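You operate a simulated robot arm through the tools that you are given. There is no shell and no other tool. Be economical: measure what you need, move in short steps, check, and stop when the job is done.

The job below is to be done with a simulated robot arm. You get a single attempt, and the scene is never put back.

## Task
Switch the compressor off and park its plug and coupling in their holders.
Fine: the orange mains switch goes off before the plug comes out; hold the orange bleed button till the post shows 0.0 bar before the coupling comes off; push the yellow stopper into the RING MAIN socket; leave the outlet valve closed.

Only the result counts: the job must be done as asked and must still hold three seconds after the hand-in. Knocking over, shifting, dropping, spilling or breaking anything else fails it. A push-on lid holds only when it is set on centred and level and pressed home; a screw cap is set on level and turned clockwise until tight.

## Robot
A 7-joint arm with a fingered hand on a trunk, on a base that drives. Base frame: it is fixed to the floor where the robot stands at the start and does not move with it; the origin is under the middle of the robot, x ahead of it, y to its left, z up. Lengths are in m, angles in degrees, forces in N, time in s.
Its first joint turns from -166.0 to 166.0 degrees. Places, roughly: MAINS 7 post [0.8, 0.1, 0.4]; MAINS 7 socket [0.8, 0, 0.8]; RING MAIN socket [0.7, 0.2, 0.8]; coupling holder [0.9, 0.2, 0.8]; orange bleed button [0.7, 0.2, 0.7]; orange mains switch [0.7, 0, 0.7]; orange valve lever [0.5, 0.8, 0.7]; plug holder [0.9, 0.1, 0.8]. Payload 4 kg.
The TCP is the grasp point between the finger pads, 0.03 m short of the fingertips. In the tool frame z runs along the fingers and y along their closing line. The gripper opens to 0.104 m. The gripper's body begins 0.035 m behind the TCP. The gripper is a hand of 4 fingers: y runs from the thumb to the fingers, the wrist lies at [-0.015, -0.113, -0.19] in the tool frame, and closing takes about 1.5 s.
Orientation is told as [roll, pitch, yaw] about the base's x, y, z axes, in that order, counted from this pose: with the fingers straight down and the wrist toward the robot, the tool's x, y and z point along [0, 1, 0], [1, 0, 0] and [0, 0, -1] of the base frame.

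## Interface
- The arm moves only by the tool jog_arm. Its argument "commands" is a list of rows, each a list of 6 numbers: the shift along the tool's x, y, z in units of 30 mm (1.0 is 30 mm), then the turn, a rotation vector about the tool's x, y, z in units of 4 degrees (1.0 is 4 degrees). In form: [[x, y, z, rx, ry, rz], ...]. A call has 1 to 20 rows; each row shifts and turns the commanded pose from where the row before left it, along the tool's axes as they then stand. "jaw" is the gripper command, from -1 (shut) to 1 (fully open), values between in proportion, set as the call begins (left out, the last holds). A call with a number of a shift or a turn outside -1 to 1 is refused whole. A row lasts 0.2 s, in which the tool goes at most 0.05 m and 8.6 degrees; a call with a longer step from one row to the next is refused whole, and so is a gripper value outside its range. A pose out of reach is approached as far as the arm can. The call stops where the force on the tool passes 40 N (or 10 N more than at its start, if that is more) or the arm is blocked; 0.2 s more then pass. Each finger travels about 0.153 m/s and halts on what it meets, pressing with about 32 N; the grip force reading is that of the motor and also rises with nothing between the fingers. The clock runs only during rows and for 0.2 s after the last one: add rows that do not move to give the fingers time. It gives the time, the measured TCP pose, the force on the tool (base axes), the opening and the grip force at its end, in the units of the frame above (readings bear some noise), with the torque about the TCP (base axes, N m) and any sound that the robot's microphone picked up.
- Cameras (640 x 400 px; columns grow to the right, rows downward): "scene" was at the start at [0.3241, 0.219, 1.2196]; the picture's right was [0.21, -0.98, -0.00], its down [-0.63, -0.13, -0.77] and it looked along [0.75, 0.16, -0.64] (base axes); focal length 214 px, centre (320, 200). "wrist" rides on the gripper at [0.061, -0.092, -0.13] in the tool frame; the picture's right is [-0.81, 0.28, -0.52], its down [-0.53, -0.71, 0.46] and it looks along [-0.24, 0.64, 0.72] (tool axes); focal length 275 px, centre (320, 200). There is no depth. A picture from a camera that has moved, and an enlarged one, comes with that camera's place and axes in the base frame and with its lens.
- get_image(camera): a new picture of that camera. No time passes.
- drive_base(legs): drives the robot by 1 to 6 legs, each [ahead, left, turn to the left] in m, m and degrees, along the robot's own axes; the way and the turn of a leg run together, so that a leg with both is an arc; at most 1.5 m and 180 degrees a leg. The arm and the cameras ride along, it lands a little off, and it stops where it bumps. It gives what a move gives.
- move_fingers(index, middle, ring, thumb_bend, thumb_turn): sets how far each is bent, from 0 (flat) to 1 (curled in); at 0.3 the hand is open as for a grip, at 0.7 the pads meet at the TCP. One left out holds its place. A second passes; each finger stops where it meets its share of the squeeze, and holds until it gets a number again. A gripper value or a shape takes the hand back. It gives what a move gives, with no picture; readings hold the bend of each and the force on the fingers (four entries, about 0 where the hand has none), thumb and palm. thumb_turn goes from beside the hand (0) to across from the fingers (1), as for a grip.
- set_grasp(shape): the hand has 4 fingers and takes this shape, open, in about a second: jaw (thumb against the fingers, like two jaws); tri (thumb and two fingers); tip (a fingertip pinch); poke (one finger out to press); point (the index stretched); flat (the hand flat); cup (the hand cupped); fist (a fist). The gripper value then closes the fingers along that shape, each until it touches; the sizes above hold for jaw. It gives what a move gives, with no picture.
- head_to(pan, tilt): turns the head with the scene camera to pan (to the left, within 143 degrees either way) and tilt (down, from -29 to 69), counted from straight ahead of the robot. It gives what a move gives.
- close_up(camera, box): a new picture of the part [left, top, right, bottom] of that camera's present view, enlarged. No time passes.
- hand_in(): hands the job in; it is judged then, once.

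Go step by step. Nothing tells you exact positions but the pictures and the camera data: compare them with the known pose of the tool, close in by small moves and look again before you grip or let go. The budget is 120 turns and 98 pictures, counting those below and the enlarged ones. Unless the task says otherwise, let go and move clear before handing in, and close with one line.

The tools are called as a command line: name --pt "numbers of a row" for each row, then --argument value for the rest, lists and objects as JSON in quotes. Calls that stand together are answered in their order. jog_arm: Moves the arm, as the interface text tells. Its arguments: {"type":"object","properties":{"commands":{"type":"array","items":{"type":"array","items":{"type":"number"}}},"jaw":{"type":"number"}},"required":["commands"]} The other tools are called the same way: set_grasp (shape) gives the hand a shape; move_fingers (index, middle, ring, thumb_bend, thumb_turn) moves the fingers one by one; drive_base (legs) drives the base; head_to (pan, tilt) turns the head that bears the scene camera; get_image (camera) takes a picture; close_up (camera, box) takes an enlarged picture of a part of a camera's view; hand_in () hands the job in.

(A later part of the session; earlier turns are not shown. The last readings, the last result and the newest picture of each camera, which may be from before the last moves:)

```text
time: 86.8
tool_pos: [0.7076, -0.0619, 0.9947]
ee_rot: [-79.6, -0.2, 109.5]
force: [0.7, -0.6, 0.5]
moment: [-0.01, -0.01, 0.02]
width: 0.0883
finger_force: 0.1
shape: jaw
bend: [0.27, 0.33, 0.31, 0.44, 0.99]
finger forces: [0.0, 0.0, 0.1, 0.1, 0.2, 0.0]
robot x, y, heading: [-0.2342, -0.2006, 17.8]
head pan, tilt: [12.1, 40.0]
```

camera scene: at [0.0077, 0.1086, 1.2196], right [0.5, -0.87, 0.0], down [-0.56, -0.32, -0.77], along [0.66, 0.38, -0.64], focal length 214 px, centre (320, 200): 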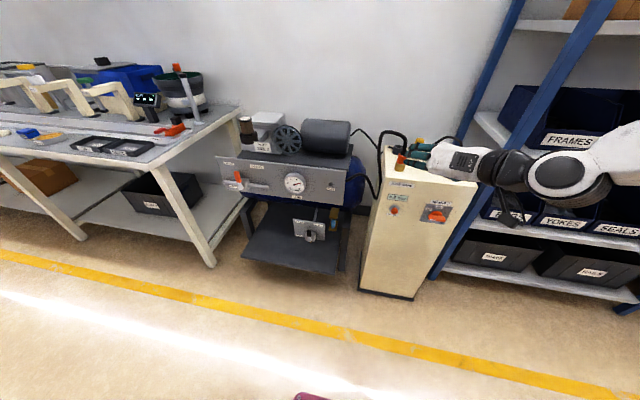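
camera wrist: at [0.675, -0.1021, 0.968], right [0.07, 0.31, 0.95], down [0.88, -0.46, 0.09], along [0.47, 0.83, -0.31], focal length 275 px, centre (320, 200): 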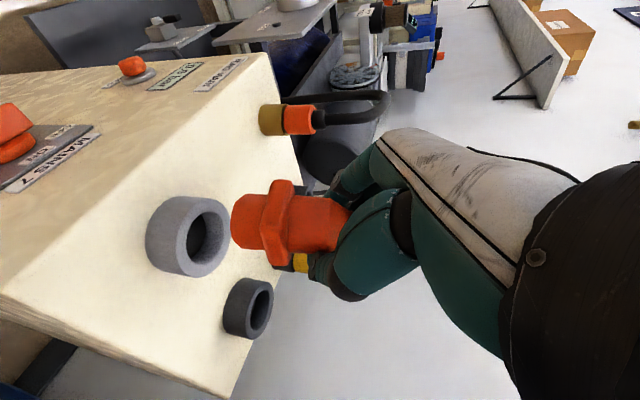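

jog_arm --pt "0 1 -0.3 0 0 0" --pt "0 1 -0.3 0 0 0" --pt "0 1 -0.3 0 0 0" --pt "0.95 1 0.15 0 0 0" --pt "0.95 1 0.15 0 0 0" --pt "0.95 1 0.15 0 0 0" --pt "0.95 1 0.15 0 0 0.2" --pt "0.95 0.8 0.15 0 0 0.2" --pt "0 0 0 0 0 0" --jaw 0.5

close_up --camera "wrist" --box '[180, 150, 436, 310]'

close_up --camera "scene" --box '[360, 115, 456, 175]'

```text
time: 88.8
tool_pos: [0.6024, 0.1497, 0.857]
ee_rot: [-79.6, -1.7, 109.2]
force: [0.7, -0.3, -0.8]
moment: [-0.02, 0.02, 0.03]
width: 0.0783
finger_force: 0.1
shape: jaw
bend: [0.27, 0.35, 0.33, 0.54, 0.99]
finger forces: [0.1, 0.1, 0.1, 0.1, 0.0, 0.1]
robot x, y, heading: [-0.2305, -0.2035, 18.0]
head pan, tilt: [12.1, 40.0]
```

```text
2.50 times, centred on (308, 230) of wrist
camera zoom: at [0.5, 0.0172, 0.8174], right [-0.42, 0.12, 0.9], down [0.75, -0.51, 0.42], along [0.5, 0.85, 0.13], focal length 688 px, centre (350, 125)
```

zoom: 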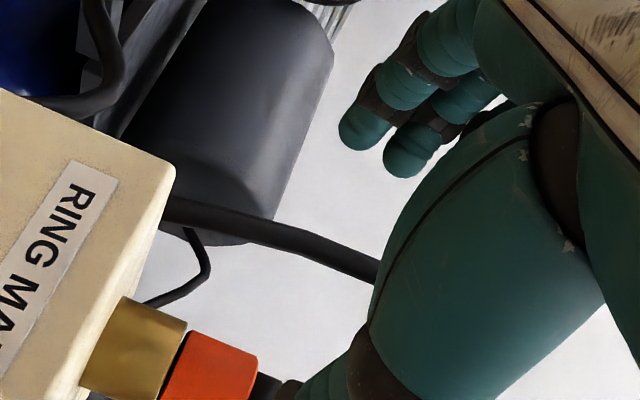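

```text
6.67 times, centred on (408, 145) of scene
camera zoom: at [0.0076, 0.1087, 1.2195], right [0.5, -0.87, 0.0], down [-0.56, -0.32, -0.77], along [0.66, 0.38, -0.64], focal length 1430 px, centre (-267, 567)
```

zoom: 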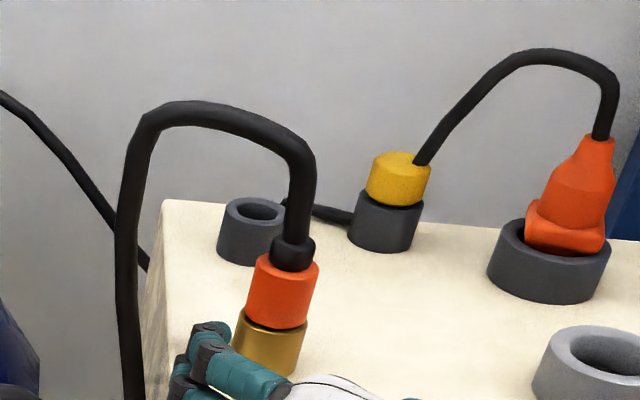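

Lined up. Advancing onto the sleeve.

jog_arm --pt "-0.17 -0.02 1 0 0 0" --pt "-0.17 -0.02 1 0 0 0" --pt "-0.17 -0.02 1 0 0 0" --pt "-0.17 -0.02 1 0 0 0" --pt "-0.09 -0.02 0.55 0 0 0" --pt "0 0 0 0 0 0"

close_up --camera "wrist" --box '[180, 150, 436, 310]'

close_up --camera "scene" --box '[360, 115, 456, 175]'

```text
time: 90.2
tool_pos: [0.7319, 0.1917, 0.8538]
ee_rot: [-79.5, -1.7, 109.4]
force: [0.1, 0.8, -0.7]
moment: [-0.01, 0.0, -0.03]
width: 0.0782
finger_force: 0.1
shape: jaw
bend: [0.27, 0.35, 0.33, 0.54, 0.99]
finger forces: [0.0, 0.0, 0.0, 0.1, 0.0, 0.1]
robot x, y, heading: [-0.2353, -0.2002, 17.8]
head pan, tilt: [12.1, 40.0]
```

```text
2.50 times, centred on (308, 230) of wrist
camera zoom: at [0.631, 0.0613, 0.8149], right [-0.42, 0.12, 0.9], down [0.75, -0.51, 0.42], along [0.5, 0.85, 0.13], focal length 688 px, centre (350, 125)
```

zoom: 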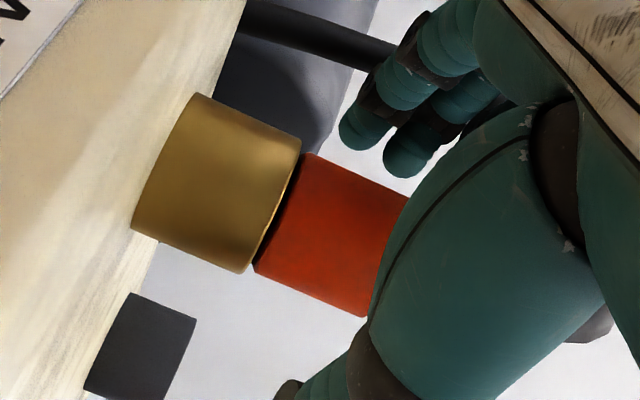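

```text
6.67 times, centred on (408, 145) of scene
camera zoom: at [0.0077, 0.1087, 1.2195], right [0.5, -0.87, 0.0], down [-0.56, -0.32, -0.77], along [0.66, 0.38, -0.64], focal length 1430 px, centre (-267, 567)
```

zoom: 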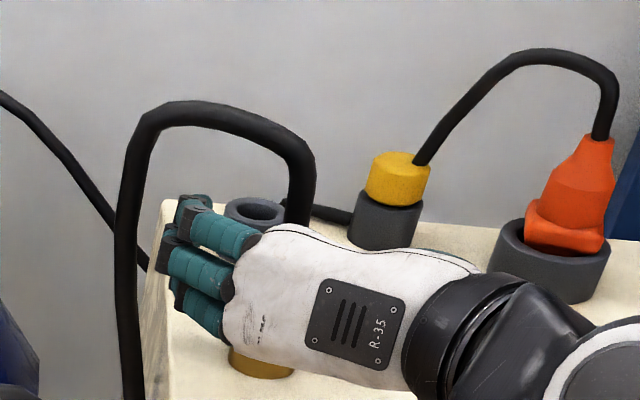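

Closing on the sleeve.

jog_arm --pt "0.1 0 0 0 0 0" --pt "0 0 0 0 0 0" --pt "0 0 0 0 0 0" --pt "0 0 0 0 0 0" --pt "0 0 0 0 0 0" --pt "0 0 0 0 0 0" --pt "0 0 0 0 0 0" --jaw -1

close_up --camera "wrist" --box '[180, 150, 436, 310]'

```text
time: 91.8
tool_pos: [0.7309, 0.1925, 0.8515]
ee_rot: [-79.6, -1.7, 109.2]
force: [6.0, -0.2, 5.8]
moment: [0.09, -0.05, 0.0]
width: 0.017
finger_force: 31.8
shape: jaw
bend: [0.73, 0.71, 0.7, 0.78, 1.0]
finger forces: [16.0, 5.5, 0.1, 0.1, 24.2, 0.0]
robot x, y, heading: [-0.2329, -0.1974, 17.7]
head pan, tilt: [12.1, 40.0]
```

```text
2.50 times, centred on (308, 230) of wrist
camera zoom: at [0.6304, 0.061, 0.8117], right [-0.42, 0.12, 0.9], down [0.75, -0.51, 0.42], along [0.5, 0.85, 0.13], focal length 688 px, centre (350, 125)
```

zoom: 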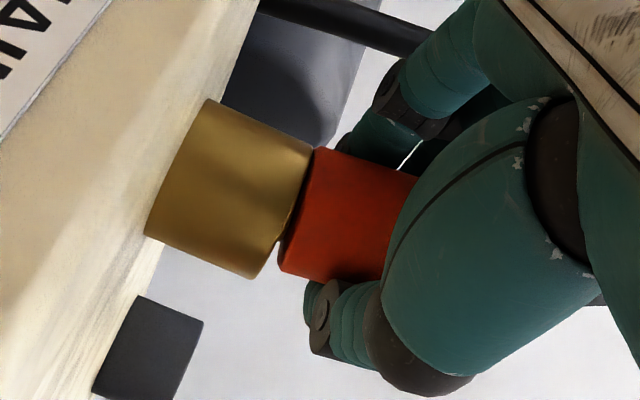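

Again the sleeve sits too near the palm and tips. Reopening and backing 12 mm for a pad grip.

jog_arm --pt "0 0 0 0 0 0" --pt "0 0 0 0 0 0" --pt "0 0 0 0 0 0" --pt "0 0 -0.42 0 0 0" --pt "0 0 0 0 0 0" --jaw 0.3

close_up --camera "wrist" --box '[180, 150, 436, 310]'

jog_arm --pt "0 0 0 0 0 0" --pt "0 0 0 0 0 0" --pt "0 0 0 0 0 0" --pt "0 0 0 0 0 0" --pt "0 0 0 0 0 0" --pt "0 0 0 0 0 0" --pt "0 0 0 0 0 0" --jaw -1

close_up --camera "wrist" --box '[180, 150, 436, 310]'

```text
time: 93.0
tool_pos: [0.721, 0.1882, 0.8525]
ee_rot: [-79.5, -1.7, 109.3]
force: [-0.1, 0.9, 0.5]
moment: [-0.01, 0.0, 0.02]
width: 0.0672
finger_force: 0.1
shape: jaw
bend: [0.28, 0.39, 0.36, 0.62, 1.0]
finger forces: [0.0, 0.0, 0.0, 0.0, 0.0, 0.1]
robot x, y, heading: [-0.2365, -0.1947, 18.1]
head pan, tilt: [12.1, 40.0]
```

```text
2.50 times, centred on (308, 230) of wrist
camera zoom: at [0.6187, 0.0568, 0.8131], right [-0.42, 0.12, 0.9], down [0.75, -0.51, 0.42], along [0.5, 0.85, 0.13], focal length 688 px, centre (350, 125)
```

zoom: 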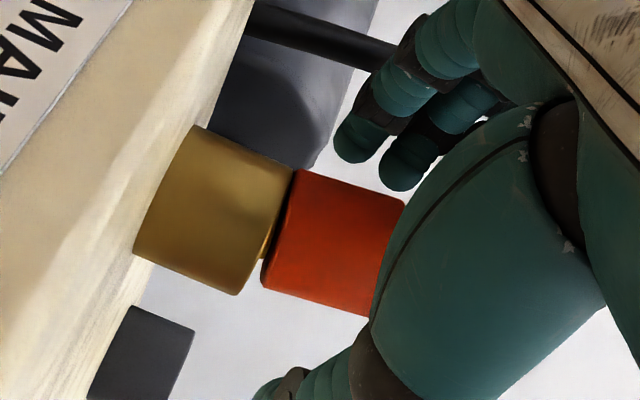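

```text
time: 94.6
tool_pos: [0.7208, 0.1874, 0.8528]
ee_rot: [-79.6, -1.7, 109.2]
force: [5.2, -3.1, 1.6]
moment: [0.01, -0.05, -0.07]
width: 0.0228
finger_force: 31.8
shape: jaw
bend: [0.74, 0.58, 0.62, 0.74, 1.0]
finger forces: [16.1, 7.3, 0.2, 0.0, 26.9, 0.1]
robot x, y, heading: [-0.2345, -0.1985, 17.8]
head pan, tilt: [12.1, 40.0]
```

```text
2.50 times, centred on (308, 230) of wrist
camera zoom: at [0.619, 0.0567, 0.8132], right [-0.42, 0.12, 0.9], down [0.75, -0.51, 0.42], along [0.5, 0.85, 0.13], focal length 688 px, centre (350, 125)
```

zoom: 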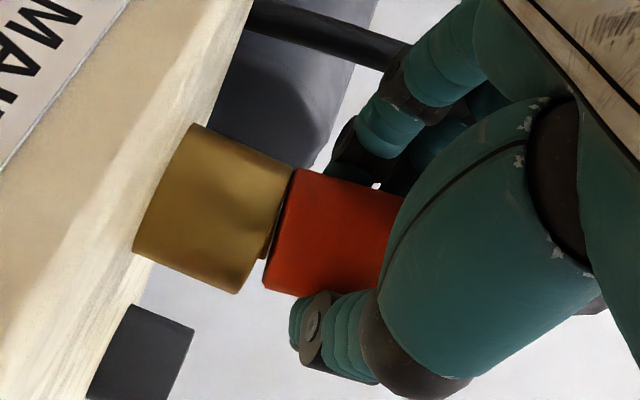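

Better grip. Lifting the coupling out.

jog_arm --pt "-0.33 0 -0.058 0 0 0" --pt "-0.33 0 -0.058 0 0 0" --pt "-0.33 0 -0.058 0 0 0" --pt "-0.5 0 -0.088 0 0 0" --pt "-0.5 0 -0.088 0 0 0" --pt "0 0 0 0 0 0"

close_up --camera "wrist" --box '[180, 150, 436, 310]'

close_up --camera "scene" --box '[360, 100, 456, 160]'

```text
time: 96.0
tool_pos: [0.7213, 0.1846, 0.9145]
ee_rot: [-79.5, -1.7, 109.3]
force: [0.9, 0.3, -0.7]
moment: [-0.04, -0.02, -0.06]
width: 0.0234
finger_force: 31.9
shape: jaw
bend: [0.74, 0.58, 0.62, 0.75, 1.0]
finger forces: [19.3, 8.6, 0.0, 0.0, 24.4, 0.0]
robot x, y, heading: [-0.2327, -0.1988, 17.9]
head pan, tilt: [12.1, 40.0]
```

```text
2.50 times, centred on (308, 230) of wrist
camera zoom: at [0.6194, 0.054, 0.8745], right [-0.42, 0.12, 0.9], down [0.75, -0.51, 0.42], along [0.5, 0.85, 0.13], focal length 688 px, centre (350, 125)
```

zoom: 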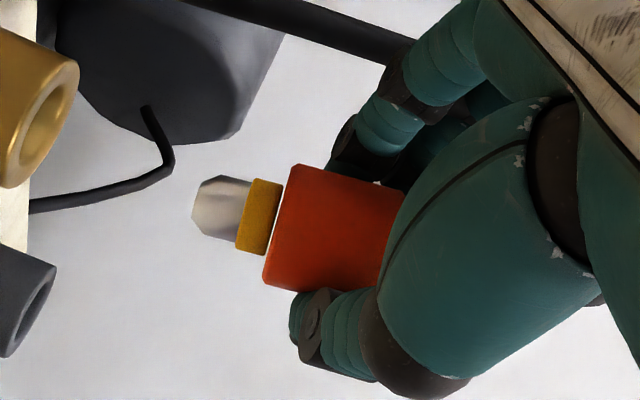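

```text
6.67 times, centred on (408, 130) of scene
camera zoom: at [0.0077, 0.1087, 1.2195], right [0.5, -0.87, 0.0], down [-0.56, -0.32, -0.77], along [0.66, 0.38, -0.64], focal length 1430 px, centre (-267, 667)
```

zoom: 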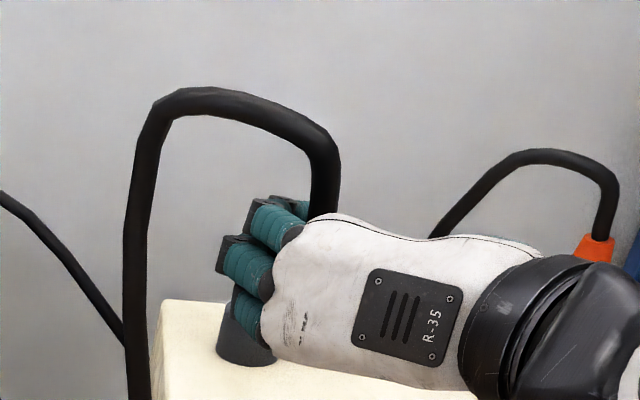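

Coupling is out and held firmly, with slight tilt. Raising it a bit to see it from the scene camera too.

jog_arm --pt "-1 0 -0.176 0 0 0" --pt "-1 0 -0.176 0 0 0" --pt "0 0 0 0 1 0" --pt "0 0 0 0 1 0" --pt "0 0 0 0 0 0"

close_up --camera "scene" --box '[360, 90, 456, 150]'

close_up --camera "wrist" --box '[180, 150, 436, 310]'

```text
time: 97.2
tool_pos: [0.7223, 0.1845, 0.9736]
ee_rot: [-71.5, -1.8, 109.2]
force: [0.8, -0.4, -1.0]
moment: [0.01, 0.03, 0.01]
width: 0.0236
finger_force: 32.2
shape: jaw
bend: [0.74, 0.58, 0.62, 0.75, 1.0]
finger forces: [19.2, 8.6, 0.1, 0.0, 24.5, 0.1]
robot x, y, heading: [-0.2339, -0.195, 17.9]
head pan, tilt: [12.1, 40.0]
```

```text
6.67 times, centred on (408, 120) of scene
camera zoom: at [0.0078, 0.1087, 1.2195], right [0.5, -0.87, 0.0], down [-0.56, -0.32, -0.77], along [0.66, 0.38, -0.64], focal length 1430 px, centre (-267, 733)
```

zoom: 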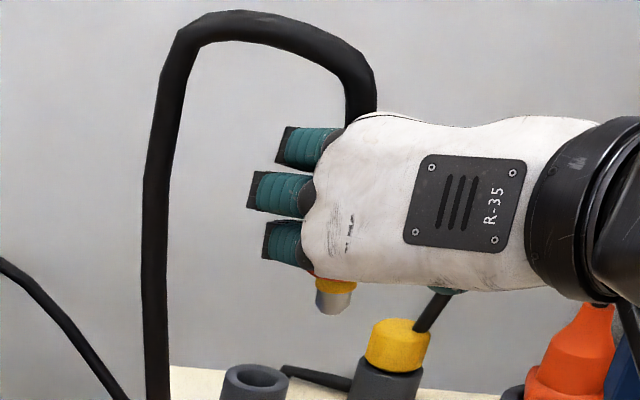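

```text
2.50 times, centred on (308, 230) of wrist
camera zoom: at [0.6176, 0.0517, 0.9545], right [-0.3, 0.16, 0.94], down [0.81, -0.48, 0.34], along [0.51, 0.86, 0.02], focal length 688 px, centre (350, 125)
```

zoom: 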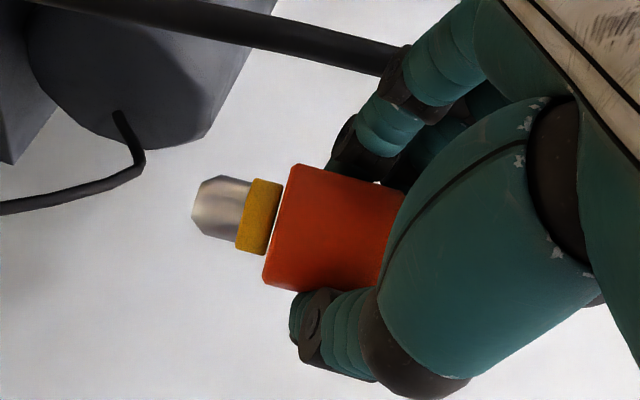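

Coupling leans only ~5°. I straighten it and carry it over its holder at height.

jog_arm --pt "0 0 0 -0.19 0.5 0.57" --pt "0 0 0 -0.19 0.5 0.57" --pt "-0.35 0 0.844 0 0 0" --pt "-0.35 0 0.844 0 0 0" --pt "-0.35 0 0.844 0 0 0" --pt "-0.35 0 0.844 0 0 0" --pt "-0.35 0 0.844 0 0 0" --pt "0.92 -0.117 0.38 0 0 0" --pt "0.7 -0.09 0.29 0 0 0" --pt "0 0 0 0 0 0"

close_up --camera "scene" --box '[360, 100, 456, 160]'

close_up --camera "wrist" --box '[180, 150, 436, 310]'

```text
time: 99.4
tool_pos: [0.8513, 0.2283, 0.9206]
ee_rot: [-67.5, -6.6, 109.0]
force: [-0.4, 0.6, -1.0]
moment: [-0.01, 0.0, -0.02]
width: 0.0237
finger_force: 32.2
shape: jaw
bend: [0.74, 0.58, 0.62, 0.76, 1.0]
finger forces: [19.2, 8.4, 0.0, 0.0, 24.3, 0.0]
robot x, y, heading: [-0.2329, -0.199, 18.0]
head pan, tilt: [12.1, 40.0]
```

```text
6.67 times, centred on (408, 130) of scene
camera zoom: at [0.0077, 0.1087, 1.2195], right [0.5, -0.87, 0.0], down [-0.56, -0.32, -0.77], along [0.66, 0.38, -0.64], focal length 1430 px, centre (-267, 667)
```

zoom: 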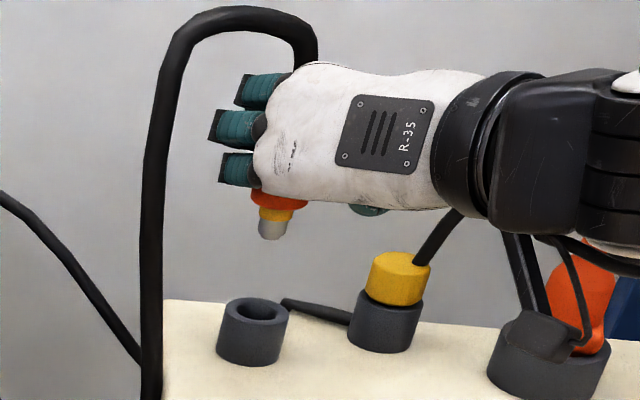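

```text
2.50 times, centred on (308, 230) of wrist
camera zoom: at [0.7455, 0.0974, 0.9041], right [-0.21, 0.1, 0.97], down [0.83, -0.5, 0.24], along [0.51, 0.86, 0.02], focal length 688 px, centre (350, 125)
```

zoom: 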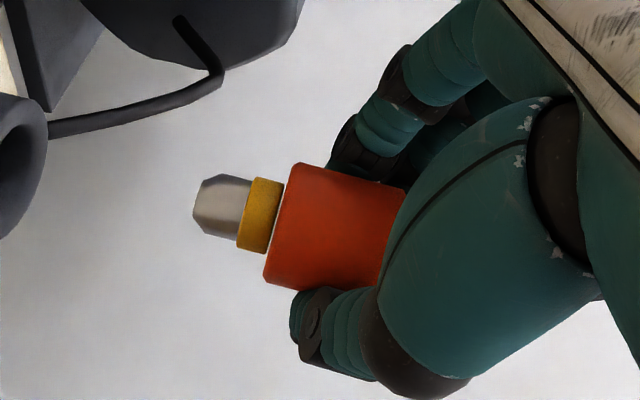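

Spigot is over the holder within ~2 mm. Lowering to the rim.

jog_arm --pt "0.61 -0.078 0.253 0 0 0" --pt "0.61 -0.078 0.253 0 0 0" --pt "0 0 0 0 0 0"

close_up --camera "scene" --box '[372, 130, 420, 160]'

close_up --camera "wrist" --box '[180, 150, 436, 310]'

```text
time: 100.2
tool_pos: [0.8564, 0.2293, 0.9029]
ee_rot: [-66.7, -6.0, 109.2]
force: [-1.2, 1.0, -1.4]
moment: [-0.04, 0.0, -0.01]
width: 0.0241
finger_force: 31.6
shape: jaw
bend: [0.74, 0.58, 0.62, 0.76, 1.0]
finger forces: [19.2, 8.3, 0.1, 0.0, 24.3, 0.0]
out of reach, approached as far as the arm can: row 1, 2
robot x, y, heading: [-0.2338, -0.1993, 17.9]
head pan, tilt: [12.1, 40.0]
```

```text
13.33 times, centred on (396, 145) of scene
camera zoom: at [0.0078, 0.1087, 1.2195], right [0.5, -0.87, 0.0], down [-0.56, -0.32, -0.77], along [0.66, 0.38, -0.64], focal length 2860 px, centre (-693, 933)
```

zoom: 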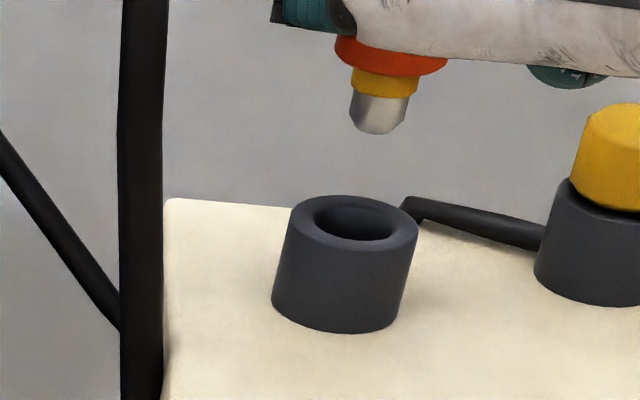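

```text
2.50 times, centred on (308, 230) of wrist
camera zoom: at [0.7505, 0.096, 0.8883], right [-0.2, 0.11, 0.97], down [0.84, -0.5, 0.23], along [0.51, 0.86, 0.01], focal length 688 px, centre (350, 125)
```

zoom: 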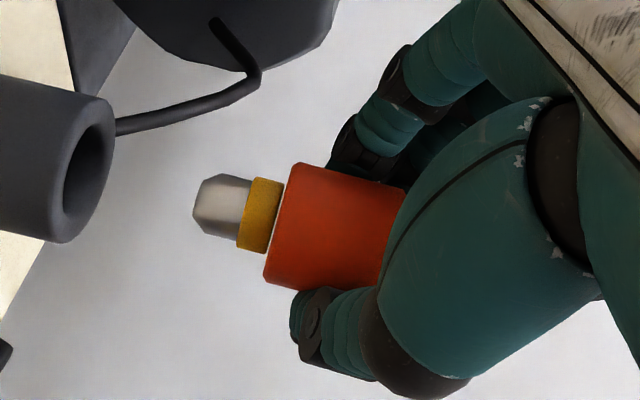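

Arm is at full stretch here. I raise it, drive the base 0.1 m forward, and take the hand back by the same amount.

jog_arm --pt "-0.92 0.117 -0.38 0 0 0" --pt "-0.92 0.117 -0.38 0 0 0" --pt "-0.92 0.117 -0.38 0 0 0" --pt "0.385 0.019 -0.923 0 0 0" --pt "0.385 0.019 -0.923 0 0 0" --pt "0.385 0.019 -0.923 0 0 0" --pt "0 0 0 0 0 0"

drive_base --legs '[[0.1, 0, 0]]'

```text
time: 101.8
tool_pos: [0.7719, 0.2026, 0.9939]
ee_rot: [-67.5, -6.4, 109.0]
force: [0.1, 0.4, -2.0]
moment: [0.0, 0.04, 0.01]
width: 0.0238
finger_force: 32.3
shape: jaw
bend: [0.74, 0.58, 0.62, 0.76, 1.0]
finger forces: [19.1, 8.2, 0.0, 0.1, 24.4, 0.0]
robot x, y, heading: [-0.2363, -0.1948, 18.0]
head pan, tilt: [12.1, 40.0]
```

```text
time: 102.9
tool_pos: [0.868, 0.2341, 0.9948]
ee_rot: [-67.5, -6.5, 109.1]
force: [-0.4, 0.0, 0.2]
moment: [-0.01, 0.01, -0.01]
width: 0.0239
finger_force: 32.6
shape: jaw
bend: [0.74, 0.58, 0.62, 0.76, 1.0]
finger forces: [19.2, 8.1, 0.0, 0.0, 24.3, 0.1]
robot x, y, heading: [-0.1373, -0.1695, 17.9]
head pan, tilt: [12.1, 40.0]
```

jog_arm --pt "0.707 -0.092 0.133 0 0 0" --pt "0.707 -0.092 0.133 0 0 0" --pt "0.707 -0.092 0.133 0 0 0" --pt "0.707 -0.092 0.133 0 0 0" --pt "0 0 0 0 0 0"

get_image --camera "scene"

```text
time: 104.1
tool_pos: [0.8527, 0.2264, 0.9082]
ee_rot: [-67.5, -6.5, 109.1]
force: [-0.6, -0.8, -1.4]
moment: [0.0, 0.01, -0.04]
width: 0.0237
finger_force: 32.0
shape: jaw
bend: [0.74, 0.58, 0.62, 0.76, 1.0]
finger forces: [19.2, 8.3, 0.0, 0.0, 24.3, 0.0]
robot x, y, heading: [-0.1385, -0.1676, 18.0]
head pan, tilt: [12.1, 40.0]
```

```text
13 pictures are left
camera scene: at [0.1038, 0.1396, 1.2195], right [0.5, -0.87, 0.0], down [-0.56, -0.32, -0.77], along [0.66, 0.38, -0.64], focal length 214 px, centre (320, 200)
```

scene: 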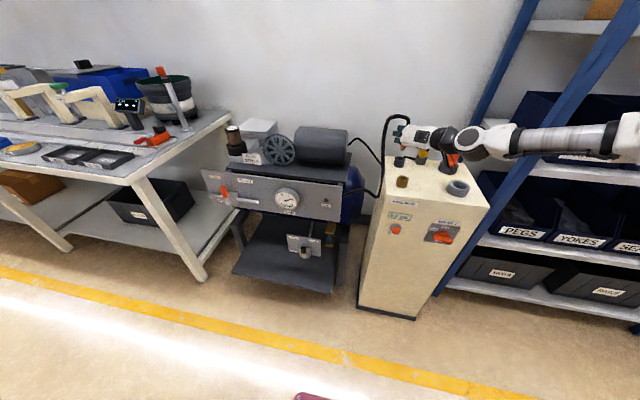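

close_up --camera "scene" --box '[372, 135, 436, 175]'

```text
10.00 times, centred on (404, 155) of scene
camera zoom: at [0.1038, 0.1396, 1.2195], right [0.5, -0.87, 0.0], down [-0.56, -0.32, -0.77], along [0.66, 0.38, -0.64], focal length 2145 px, centre (-520, 650)
```

zoom: 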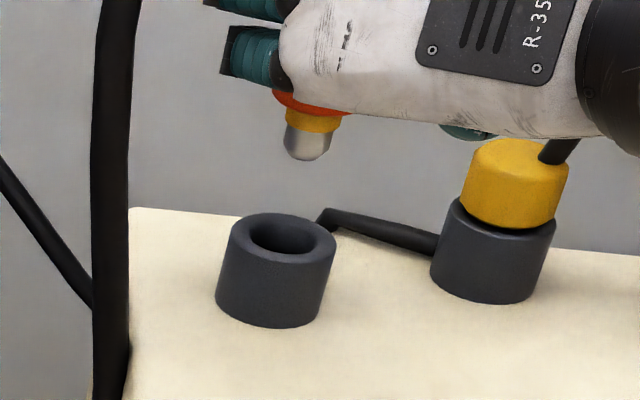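

Spigot lines up above the hole within about 2 mm. Lowering into the holder.

jog_arm --pt "0.31 -0.039 0.16 0 0 0" --pt "0.31 -0.039 0.127 0 0 0" --pt "0.31 -0.039 0.127 0 0 0" --pt "0.31 -0.039 0.127 0 0 0" --pt "0.2 -0.026 0.084 0 0 0" --pt "0 0 0 0 0 0"

close_up --camera "wrist" --box '[100, 120, 420, 320]'

```text
time: 105.5
tool_pos: [0.8523, 0.226, 0.8612]
ee_rot: [-67.6, -6.5, 109.0]
force: [-0.2, 1.1, 0.1]
moment: [-0.02, 0.01, 0.0]
width: 0.0239
finger_force: 32.2
shape: jaw
bend: [0.73, 0.58, 0.62, 0.76, 1.0]
finger forces: [19.2, 8.2, 0.0, 0.0, 24.3, 0.0]
robot x, y, heading: [-0.1363, -0.1673, 17.7]
head pan, tilt: [12.1, 40.0]
```

```text
2.00 times, centred on (260, 220) of wrist
camera zoom: at [0.746, 0.0943, 0.8442], right [-0.21, 0.1, 0.97], down [0.83, -0.5, 0.23], along [0.51, 0.86, 0.02], focal length 551 px, centre (440, 160)
```

zoom: 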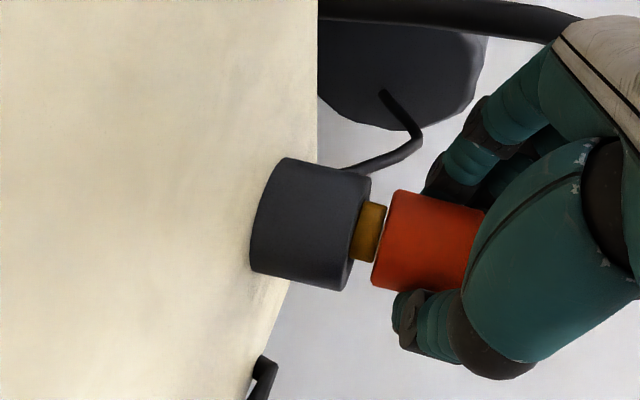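

Spigot is in the holder; lowering further until seated.

jog_arm --pt "0.15 -0.02 0.063 0 0 0" --pt "0.15 -0.02 0.063 0 0 0" --pt "0.12 -0.015 0.05 0 0 0" --pt "0.1 -0.013 0.042 0 0 0" --pt "0 0 0 0 0 0"

```text
time: 106.7
tool_pos: [0.8547, 0.2266, 0.8475]
ee_rot: [-68.0, -6.6, 109.0]
force: [17.2, 4.1, 22.3]
moment: [0.44, -0.22, -0.16]
width: 0.0212
finger_force: 31.8
shape: jaw
bend: [0.74, 0.61, 0.72, 0.78, 1.0]
finger forces: [16.6, 8.1, 0.1, 0.0, 24.3, 0.0]
robot x, y, heading: [-0.1351, -0.1654, 17.6]
head pan, tilt: [12.1, 40.0]
```

close_up --camera "wrist" --box '[100, 120, 420, 320]'

```text
2.00 times, centred on (260, 220) of wrist
camera zoom: at [0.7474, 0.0944, 0.8288], right [-0.22, 0.1, 0.97], down [0.83, -0.5, 0.24], along [0.51, 0.86, 0.03], focal length 551 px, centre (440, 160)
```

zoom: 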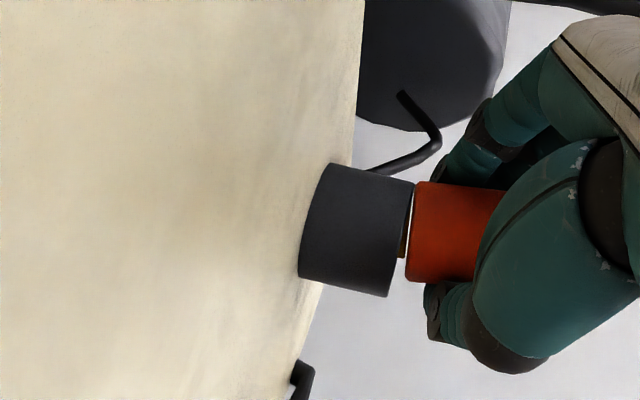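

Coupling is seated. Easing off, opening and withdrawing along the fingers, then rising.

jog_arm --pt "-0.12 0.015 -0.05 0 0 0" --pt "0 0 0 0 0 0" --pt "0 0 0 0 0 0" --pt "0 0 0 0 0 0" --pt "0 0 0 0 0 0" --pt "0 0 -0.5 0 0 0" --pt "0 0 -1 0 0 0" --pt "0 0 -1 0 0 0" --pt "0 0 -1 0 0 0" --pt "0 0 -1 0 0 0" --pt "-0.9 0 -0.4 0 0 0" --pt "-0.9 0 -0.4 0 0 0" --pt "-0.9 0 -0.4 0 0 0" --pt "0 0 0 0 0 0" --jaw 0.6

close_up --camera "scene" --box '[370, 110, 482, 180]'

```text
time: 109.7
tool_pos: [0.7377, 0.1703, 0.9868]
ee_rot: [-67.5, -6.5, 109.1]
force: [-0.1, -0.4, 0.5]
moment: [-0.01, -0.01, 0.0]
width: 0.083
finger_force: 0.0
shape: jaw
bend: [0.27, 0.34, 0.32, 0.5, 0.99]
finger forces: [0.1, 0.1, 0.1, 0.0, 0.1, 0.1]
robot x, y, heading: [-0.1392, -0.1671, 17.7]
head pan, tilt: [12.1, 40.0]
```

```text
5.71 times, centred on (426, 145) of scene
camera zoom: at [0.1037, 0.1396, 1.2196], right [0.5, -0.87, 0.0], down [-0.56, -0.32, -0.77], along [0.66, 0.38, -0.64], focal length 1226 px, centre (-286, 514)
```

zoom: 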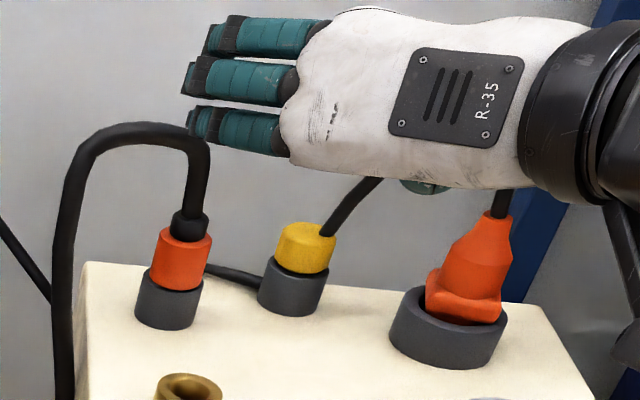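

Coupling is parked upright. Now I back off, rise and turn the hand back to point straight down for the stopper.

jog_arm --pt "-0.54 0 -1 0 0 0" --pt "-0.54 0 -1 0 0 0" --pt "-0.54 0 -1 0 0 0" --pt "-0.54 0 -1 0 0 0" --pt "0 0 0 0 0 1" --pt "0 0 0 0 0 1" --pt "0 0 0 0 0 1" --pt "0 0 0 0 0 1" --pt "0 0 0 0 0 1" --pt "0 0 0 0 0 1" --pt "0 0 0 0 0 1" --pt "0 0 0 0 0 1" --pt "0 0 0 0 0 1" --pt "0 0 0 0 0 1" --pt "0 0 0 0 0 1" --pt "0 0 0 0 0 1" --pt "0 0 0 0 0 1" --pt "0 0 0 0 0 1" --pt "0 0 0 0 0 1" --pt "0 0 0 0 0 1"

jog_arm --pt "0 0 0 0 0 1" --pt "0 0 0 0 0 1" --pt "0 0 0 0 0 1" --pt "0 0 0 0 0 1" --pt "0 0 0 0 0 0.8" --pt "0 0 0 1 0 0" --pt "0 0 0 1 0 0" --pt "0 0 0 1 0 0" --pt "0 0 0 1 0 0" --pt "0 0 0 1 0 0" --pt "0 0 0 1 0 0" --pt "0 0 0 1 0 0" --pt "0 0 0 1 0 0" --pt "0 0 0 1 0 0" --pt "0 0 0 1 0 0" --pt "0 0 0 1 0 0" --pt "0 0 0 1 0 0" --pt "0 0 0 0 0 0"

```text
time: 113.9
tool_pos: [0.6604, 0.1322, 1.0928]
ee_rot: [-38.3, -61.1, 63.9]
force: [-0.2, 0.3, 0.0]
moment: [0.01, 0.0, 0.01]
width: 0.0831
finger_force: 0.0
shape: jaw
bend: [0.27, 0.34, 0.32, 0.5, 0.99]
finger forces: [0.1, 0.0, 0.0, 0.1, 0.0, 0.0]
robot x, y, heading: [-0.142, -0.1695, 17.8]
head pan, tilt: [12.1, 40.0]
```

```text
time: 117.7
tool_pos: [0.6583, 0.1315, 1.0933]
ee_rot: [0.3, -19.5, 21.6]
force: [0.3, 0.8, 1.3]
moment: [-0.05, -0.03, -0.03]
width: 0.0831
finger_force: 0.2
shape: jaw
bend: [0.27, 0.34, 0.32, 0.5, 0.99]
finger forces: [0.0, 0.0, 0.0, 0.0, 0.0, 0.1]
robot x, y, heading: [-0.1355, -0.1671, 18.1]
head pan, tilt: [12.1, 40.0]
```

Straightening the hand to point down, taking the three-finger shape, and bringing the base 0.165 m closer.

jog_arm --pt "0 0 0 1 0 0" --pt "0 0 0 1 0 0" --pt "0 0 0 1 0 0" --pt "0 0 0 1 0 0" --pt "0 0 0 0.87 0 0" --pt "0 0 0 0 0 0.9" --pt "0 0 0 0 0 0"

set_grasp --shape "tri"

drive_base --legs '[[0.165, 0, 0]]'

```text
time: 119.3
tool_pos: [0.6599, 0.1314, 1.0943]
ee_rot: [0.3, -0.1, 18.1]
force: [-1.0, 0.3, -0.6]
moment: [0.02, 0.0, 0.02]
width: 0.0833
finger_force: 0.1
shape: jaw
bend: [0.27, 0.34, 0.32, 0.5, 0.99]
finger forces: [0.0, 0.0, 0.0, 0.0, 0.0, 0.0]
robot x, y, heading: [-0.1382, -0.1648, 17.7]
head pan, tilt: [12.1, 40.0]
```

```text
time: 120.2
tool_pos: [0.6618, 0.131, 1.0926]
ee_rot: [0.1, -0.3, 18.0]
force: [-0.4, -0.6, -0.4]
moment: [-0.01, -0.02, 0.04]
width: 0.1038
finger_force: 0.0
shape: tri
bend: [0.3, 0.3, 0.99, 0.3, 0.98]
finger forces: [0.0, 0.0, 0.0, 0.1, 0.0, 0.0]
robot x, y, heading: [-0.1416, -0.1656, 17.9]
head pan, tilt: [12.1, 40.0]
```

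```text
time: 121.7
tool_pos: [0.8162, 0.1827, 1.0929]
ee_rot: [0.3, -0.2, 18.0]
force: [-0.1, 0.8, -0.1]
moment: [0.0, -0.05, -0.04]
width: 0.1039
finger_force: 0.0
shape: tri
bend: [0.3, 0.3, 0.99, 0.3, 0.98]
finger forces: [0.1, 0.0, 0.1, 0.1, 0.0, 0.1]
robot x, y, heading: [0.018, -0.1154, 17.6]
head pan, tilt: [12.1, 40.0]
```

jog_arm --pt "-0.44 0.8 0 0 0 0" --pt "-0.44 0.8 0 0 0 0" --pt "-0.44 0.8 0 0 0 0" --pt "-0.44 0.8 0 0 0 0" --pt "0 0 1 0 0 0" --pt "0 0 1 0 0 0" --pt "0 0 1 0 0 0" --pt "0 0 1 0 0 0" --pt "0 0 1 0 0 0" --pt "0 0 0 0 0 0"

get_image --camera "wrist"

```text
time: 123.8
tool_pos: [0.9245, 0.1647, 0.9436]
ee_rot: [0.1, -0.2, 18.2]
force: [-0.4, 0.6, -1.0]
moment: [-0.01, -0.01, 0.01]
width: 0.1036
finger_force: 0.0
shape: tri
bend: [0.3, 0.3, 0.99, 0.3, 0.98]
finger forces: [0.0, 0.0, 0.0, 0.0, 0.1, 0.0]
robot x, y, heading: [0.0177, -0.1216, 17.9]
head pan, tilt: [12.1, 40.0]
```

```text
8 pictures are left
camera wrist: at [0.8177, 0.1928, 1.0731], right [0.51, -0.69, 0.51], down [-0.51, -0.73, -0.46], along [0.69, -0.03, -0.72], focal length 275 px, centre (320, 200)
```

wrist: 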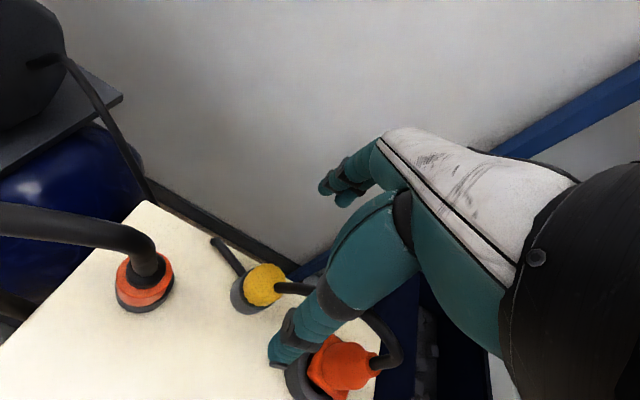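

The cap is seen clearly at ≈(0.9175, 0.168). Small correction, then down so the fingertips straddle the cap.

jog_arm --pt "0.17 -0.18 0 0 0 0" --pt "0 0 1 0 0 0" --pt "0 0 1 0 0 0" --pt "0 0 0.72 0 0 0" --pt "0 0 0 0 0 0" --jaw 0.6

close_up --camera "wrist" --box '[200, 130, 424, 270]'

```text
time: 125.0
tool_pos: [0.9195, 0.1678, 0.8626]
ee_rot: [0.2, -0.2, 18.2]
force: [-0.2, -0.1, 0.1]
moment: [0.0, 0.02, 0.01]
width: 0.0832
finger_force: 0.0
shape: tri
bend: [0.26, 0.34, 0.99, 0.49, 0.99]
finger forces: [0.0, 0.0, 0.0, 0.1, 0.0, 0.0]
robot x, y, heading: [0.0188, -0.116, 17.9]
head pan, tilt: [12.1, 40.0]
```

```text
2.86 times, centred on (312, 200) of wrist
camera zoom: at [0.8117, 0.1962, 0.9925], right [0.51, -0.69, 0.51], down [-0.51, -0.73, -0.46], along [0.69, -0.03, -0.72], focal length 786 px, centre (343, 200)
```

zoom: 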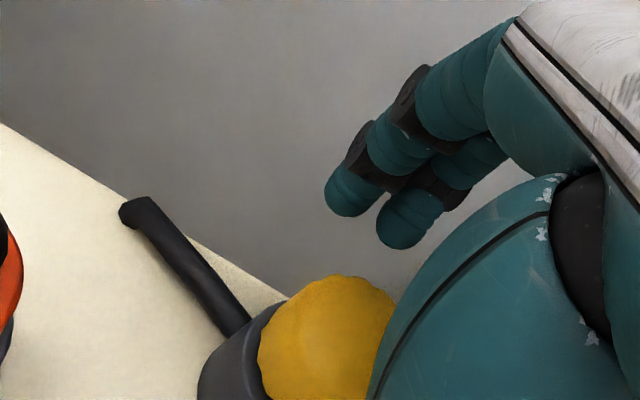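

jog_arm --pt "0.12 -0.1 0.13 0 0 0" --pt "0 0 0 0 0 0" --pt "0 0 0 0 0 0" --pt "0 0 0 0 0 0" --pt "0 0 0 0 0 0" --pt "0 0 0 0 0 0" --pt "0 0 0 0 0 0" --pt "0 0 0 0 0 0" --jaw -1

```text
time: 126.8
tool_pos: [0.913, 0.1693, 0.8586]
ee_rot: [0.3, -0.2, 18.1]
force: [1.7, 1.4, 1.6]
moment: [0.04, -0.04, 0.01]
width: 0.0246
finger_force: 32.0
shape: tri
bend: [0.73, 0.55, 1.0, 0.75, 1.0]
finger forces: [13.6, 15.5, 0.0, 0.0, 27.7, 0.1]
robot x, y, heading: [0.0207, -0.1211, 17.8]
head pan, tilt: [12.1, 40.0]
```

Good three-point grip. Lifting the stopper.

jog_arm --pt "0 0 -0.3 0 0 0" --pt "0 0 -0.5 0 0 0" --pt "0 0 -0.7 0 0 0" --pt "0 0 -1 0 0 0" --pt "0 0 0 0 0 0"

close_up --camera "wrist" --box '[120, 130, 440, 330]'

```text
time: 128.1
tool_pos: [0.9139, 0.1695, 0.9315]
ee_rot: [0.2, -0.1, 18.1]
force: [0.4, -0.8, 0.0]
moment: [0.0, -0.01, -0.03]
width: 0.025
finger_force: 32.4
shape: tri
bend: [0.73, 0.55, 1.0, 0.75, 1.0]
finger forces: [13.3, 15.2, 0.0, 0.1, 28.2, 0.0]
robot x, y, heading: [0.0176, -0.1186, 17.6]
head pan, tilt: [12.1, 40.0]
```

```text
2.00 times, centred on (280, 230) of wrist
camera zoom: at [0.8077, 0.199, 1.0621], right [0.51, -0.69, 0.52], down [-0.51, -0.73, -0.46], along [0.69, -0.03, -0.72], focal length 551 px, centre (400, 140)
```

zoom: 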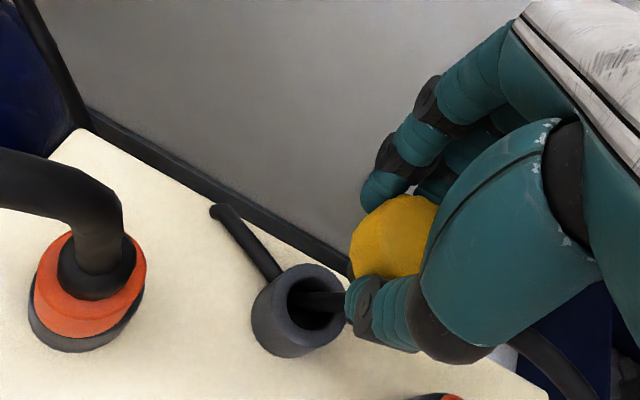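

Stopper is out and held. Carrying it back, then left, over the RING MAIN socket.

jog_arm --pt "0 -1 -0.5 0 0 0" --pt "0 -1 0 0 0 0" --pt "0 -1 0 0 0 0" --pt "0 -1 0 0 0 0" --pt "0 -1 0 0 0 0" --pt "0.8 -0.12 0 0 0 0" --pt "0.8 0 0 0 0 0" --pt "0.8 0 0 0 0 0" --pt "0.1 0 0 0 0 0" --pt "0 0 0 0 0 0"

get_image --camera "scene"

```text
time: 130.2
tool_pos: [0.7446, 0.1936, 0.9471]
ee_rot: [0.2, -0.2, 18.1]
force: [0.2, -0.1, 0.5]
moment: [-0.01, 0.04, 0.0]
width: 0.0246
finger_force: 31.8
shape: tri
bend: [0.73, 0.55, 1.0, 0.75, 1.0]
finger forces: [13.4, 15.2, 0.0, 0.1, 28.2, 0.0]
robot x, y, heading: [0.018, -0.118, 18.2]
head pan, tilt: [12.1, 40.0]
```

```text
5 pictures are left
camera scene: at [0.26, 0.1905, 1.2195], right [0.5, -0.87, 0.0], down [-0.56, -0.32, -0.77], along [0.66, 0.38, -0.64], focal length 214 px, centre (320, 200)
```

scene: 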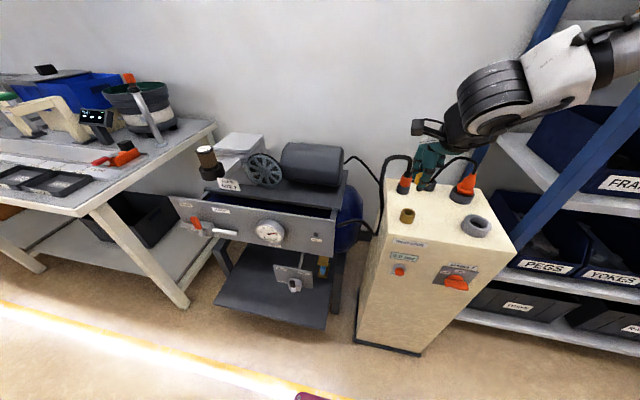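

close_up --camera "scene" --box '[376, 165, 464, 220]'

```text
7.27 times, centred on (420, 192) of scene
camera zoom: at [0.26, 0.1905, 1.2195], right [0.5, -0.87, 0.0], down [-0.56, -0.32, -0.77], along [0.66, 0.38, -0.64], focal length 1560 px, centre (-407, 254)
```

zoom: 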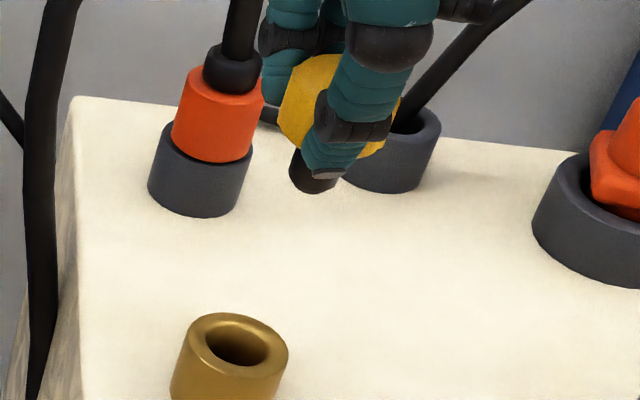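

The stopper hangs about 5–6 mm right of the socket axis as seen from the head. Correcting and lowering to just above the socket.

jog_arm --pt "0.18 -0.03 0 0 0 0" --pt "0 0 1 0 0 0" --pt "0 0 1 0 0 0" --pt "0 0 0 0 0 0"

close_up --camera "scene" --box '[376, 175, 440, 215]'

```text
time: 131.2
tool_pos: [0.7414, 0.1966, 0.8878]
ee_rot: [0.3, -0.1, 18.1]
force: [-0.1, -0.2, -0.8]
moment: [0.01, -0.02, 0.01]
width: 0.0249
finger_force: 31.7
shape: tri
bend: [0.73, 0.55, 1.0, 0.75, 1.0]
finger forces: [13.3, 15.3, 0.0, 0.1, 28.0, 0.0]
robot x, y, heading: [0.0163, -0.1203, 18.1]
head pan, tilt: [12.1, 40.0]
```

```text
10.00 times, centred on (408, 195) of scene
camera zoom: at [0.2601, 0.1905, 1.2195], right [0.5, -0.87, 0.0], down [-0.56, -0.32, -0.77], along [0.66, 0.38, -0.64], focal length 2145 px, centre (-560, 250)
```

zoom: 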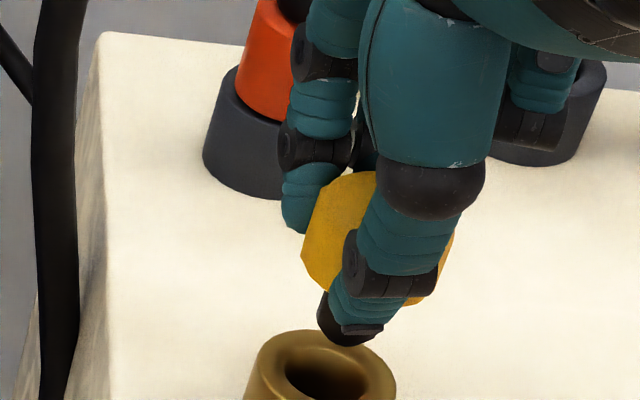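

Aligned within ~2 mm. Nudging left slightly and pushing the stopper down.

jog_arm --pt "0.05 0 0.4 0 0 0" --pt "0 0 0.3 0 0 0" --pt "0 0 0.2 0 0 0" --pt "0 0 0.15 0 0 0" --pt "0 0 0 0 0 0"

```text
time: 132.4
tool_pos: [0.7404, 0.1985, 0.8578]
ee_rot: [0.4, -0.4, 18.4]
force: [-11.1, -3.9, 31.9]
moment: [-0.37, 0.95, -0.12]
width: 0.026
finger_force: 32.1
shape: tri
bend: [0.73, 0.57, 1.0, 0.75, 1.0]
finger forces: [11.9, 14.4, 0.0, 0.1, 61.3, 0.0]
robot x, y, heading: [0.0223, -0.1154, 18.2]
head pan, tilt: [12.1, 40.0]
```

close_up --camera "scene" --box '[376, 185, 440, 225]'

```text
10.00 times, centred on (408, 205) of scene
camera zoom: at [0.2588, 0.1899, 1.2199], right [0.5, -0.87, 0.0], down [-0.56, -0.32, -0.77], along [0.66, 0.38, -0.64], focal length 2145 px, centre (-560, 150)
```

zoom: 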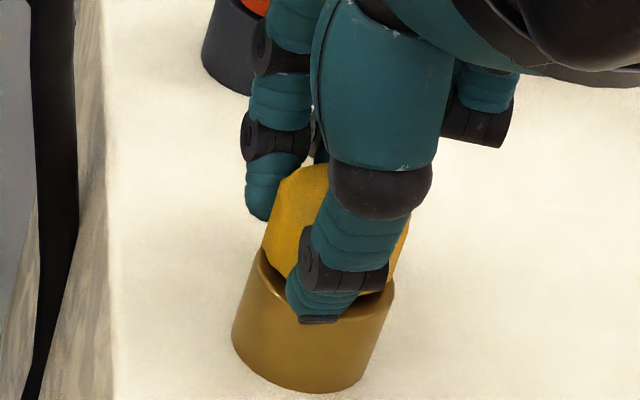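

The stem is in; the thumb tip is on the brass rim. I release, rise, close the fingers and press the cap home from above.

jog_arm --pt "0 0 -0.1 0 0 0" --pt "0 0 0 0 0 0" --pt "0 0 0 0 0 0" --pt "0 0 0 0 0 0" --pt "0 0 0 0 0 0" --pt "0 0 -0.5 0 0 0" --pt "0 0 -1 0 0 0" --pt "0 0 -1 0 0 0" --pt "0 0 0 0 0 0" --jaw 0.7

get_image --camera "wrist"

set_grasp --shape "jaw"

jog_arm --pt "0 0 0 0 0 0" --pt "0 0 0 0 0 0" --pt "0 0 0 0 0 0" --pt "0 0 0 0 0 0" --pt "0 0 0 0 0 0" --pt "0 0 0 0 0 0" --pt "0 0 0 0 0 0" --pt "0 0 0 0 0 0" --jaw -1

```text
time: 134.4
tool_pos: [0.7397, 0.1992, 0.9349]
ee_rot: [0.2, 0.0, 18.3]
force: [-0.1, 0.6, 0.3]
moment: [-0.02, -0.02, 0.01]
width: 0.0883
finger_force: 0.0
shape: tri
bend: [0.27, 0.33, 0.99, 0.44, 0.99]
finger forces: [0.0, 0.0, 0.0, 0.1, 0.0, 0.0]
robot x, y, heading: [0.0193, -0.1186, 18.1]
head pan, tilt: [12.1, 40.0]
```

```text
1 pictures are left
camera wrist: at [0.6347, 0.2274, 1.0643], right [0.51, -0.69, 0.51], down [-0.51, -0.73, -0.46], along [0.69, -0.03, -0.72], focal length 275 px, centre (320, 200)
```

wrist: 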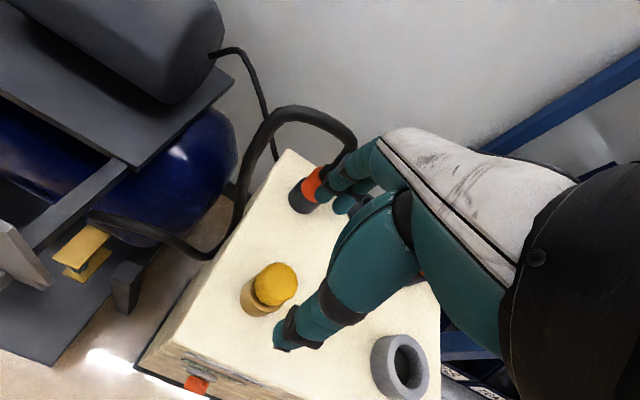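

```text
time: 135.3
tool_pos: [0.7416, 0.1977, 0.9342]
ee_rot: [0.2, -0.1, 18.0]
force: [-0.5, -0.4, -0.1]
moment: [0.03, -0.01, 0.01]
width: 0.1038
finger_force: 0.0
shape: jaw
bend: [0.3, 0.3, 0.3, 0.3, 0.98]
finger forces: [0.1, 0.0, 0.0, 0.0, 0.1, 0.1]
robot x, y, heading: [0.0204, -0.1161, 18.1]
head pan, tilt: [12.1, 40.0]
```

```text
time: 137.2
tool_pos: [0.7398, 0.197, 0.9339]
ee_rot: [0.2, -0.1, 18.1]
force: [0.5, 0.2, 0.2]
moment: [-0.01, -0.02, -0.04]
width: 0.0
finger_force: 32.5
shape: jaw
bend: [0.7, 0.7, 0.7, 0.46, 1.0]
finger forces: [0.0, 0.0, 0.1, 0.1, 0.0, 0.1]
robot x, y, heading: [0.0176, -0.1182, 17.8]
head pan, tilt: [12.1, 40.0]
```

The stopper stands upright in the socket. Pressing it down from above with the closed fingers, in small steps.

jog_arm --pt "-0.11 -0.08 0.5 0 0 0" --pt "0 0 0.7 0 0 0" --pt "0 0 0.25 0 0 0" --pt "0 0 0.15 0 0 0" --pt "0 0 0.12 0 0 0" --pt "0 0 0.12 0 0 0" --pt "0 0 0.12 0 0 0" --pt "0 0 0.12 0 0 0" --pt "0 0 0.12 0 0 0" --pt "0 0 0.12 0 0 0" --pt "0 0 0 0 0 0"

```text
time: 138.7
tool_pos: [0.7435, 0.1963, 0.8829]
ee_rot: [0.1, -0.9, 18.2]
force: [-0.5, -1.5, 12.4]
moment: [-0.12, 0.02, 0.05]
width: 0.0001
finger_force: 32.1
shape: jaw
bend: [0.7, 0.7, 0.7, 0.46, 1.0]
finger forces: [0.0, 0.0, 0.1, 0.0, 0.1, 0.1]
robot x, y, heading: [0.0191, -0.119, 17.7]
head pan, tilt: [12.1, 40.0]
stopped in row 7: the force on the tool passed its limit at 47 N (the readings are from after the stop); the commanded pose is now the measured one
```

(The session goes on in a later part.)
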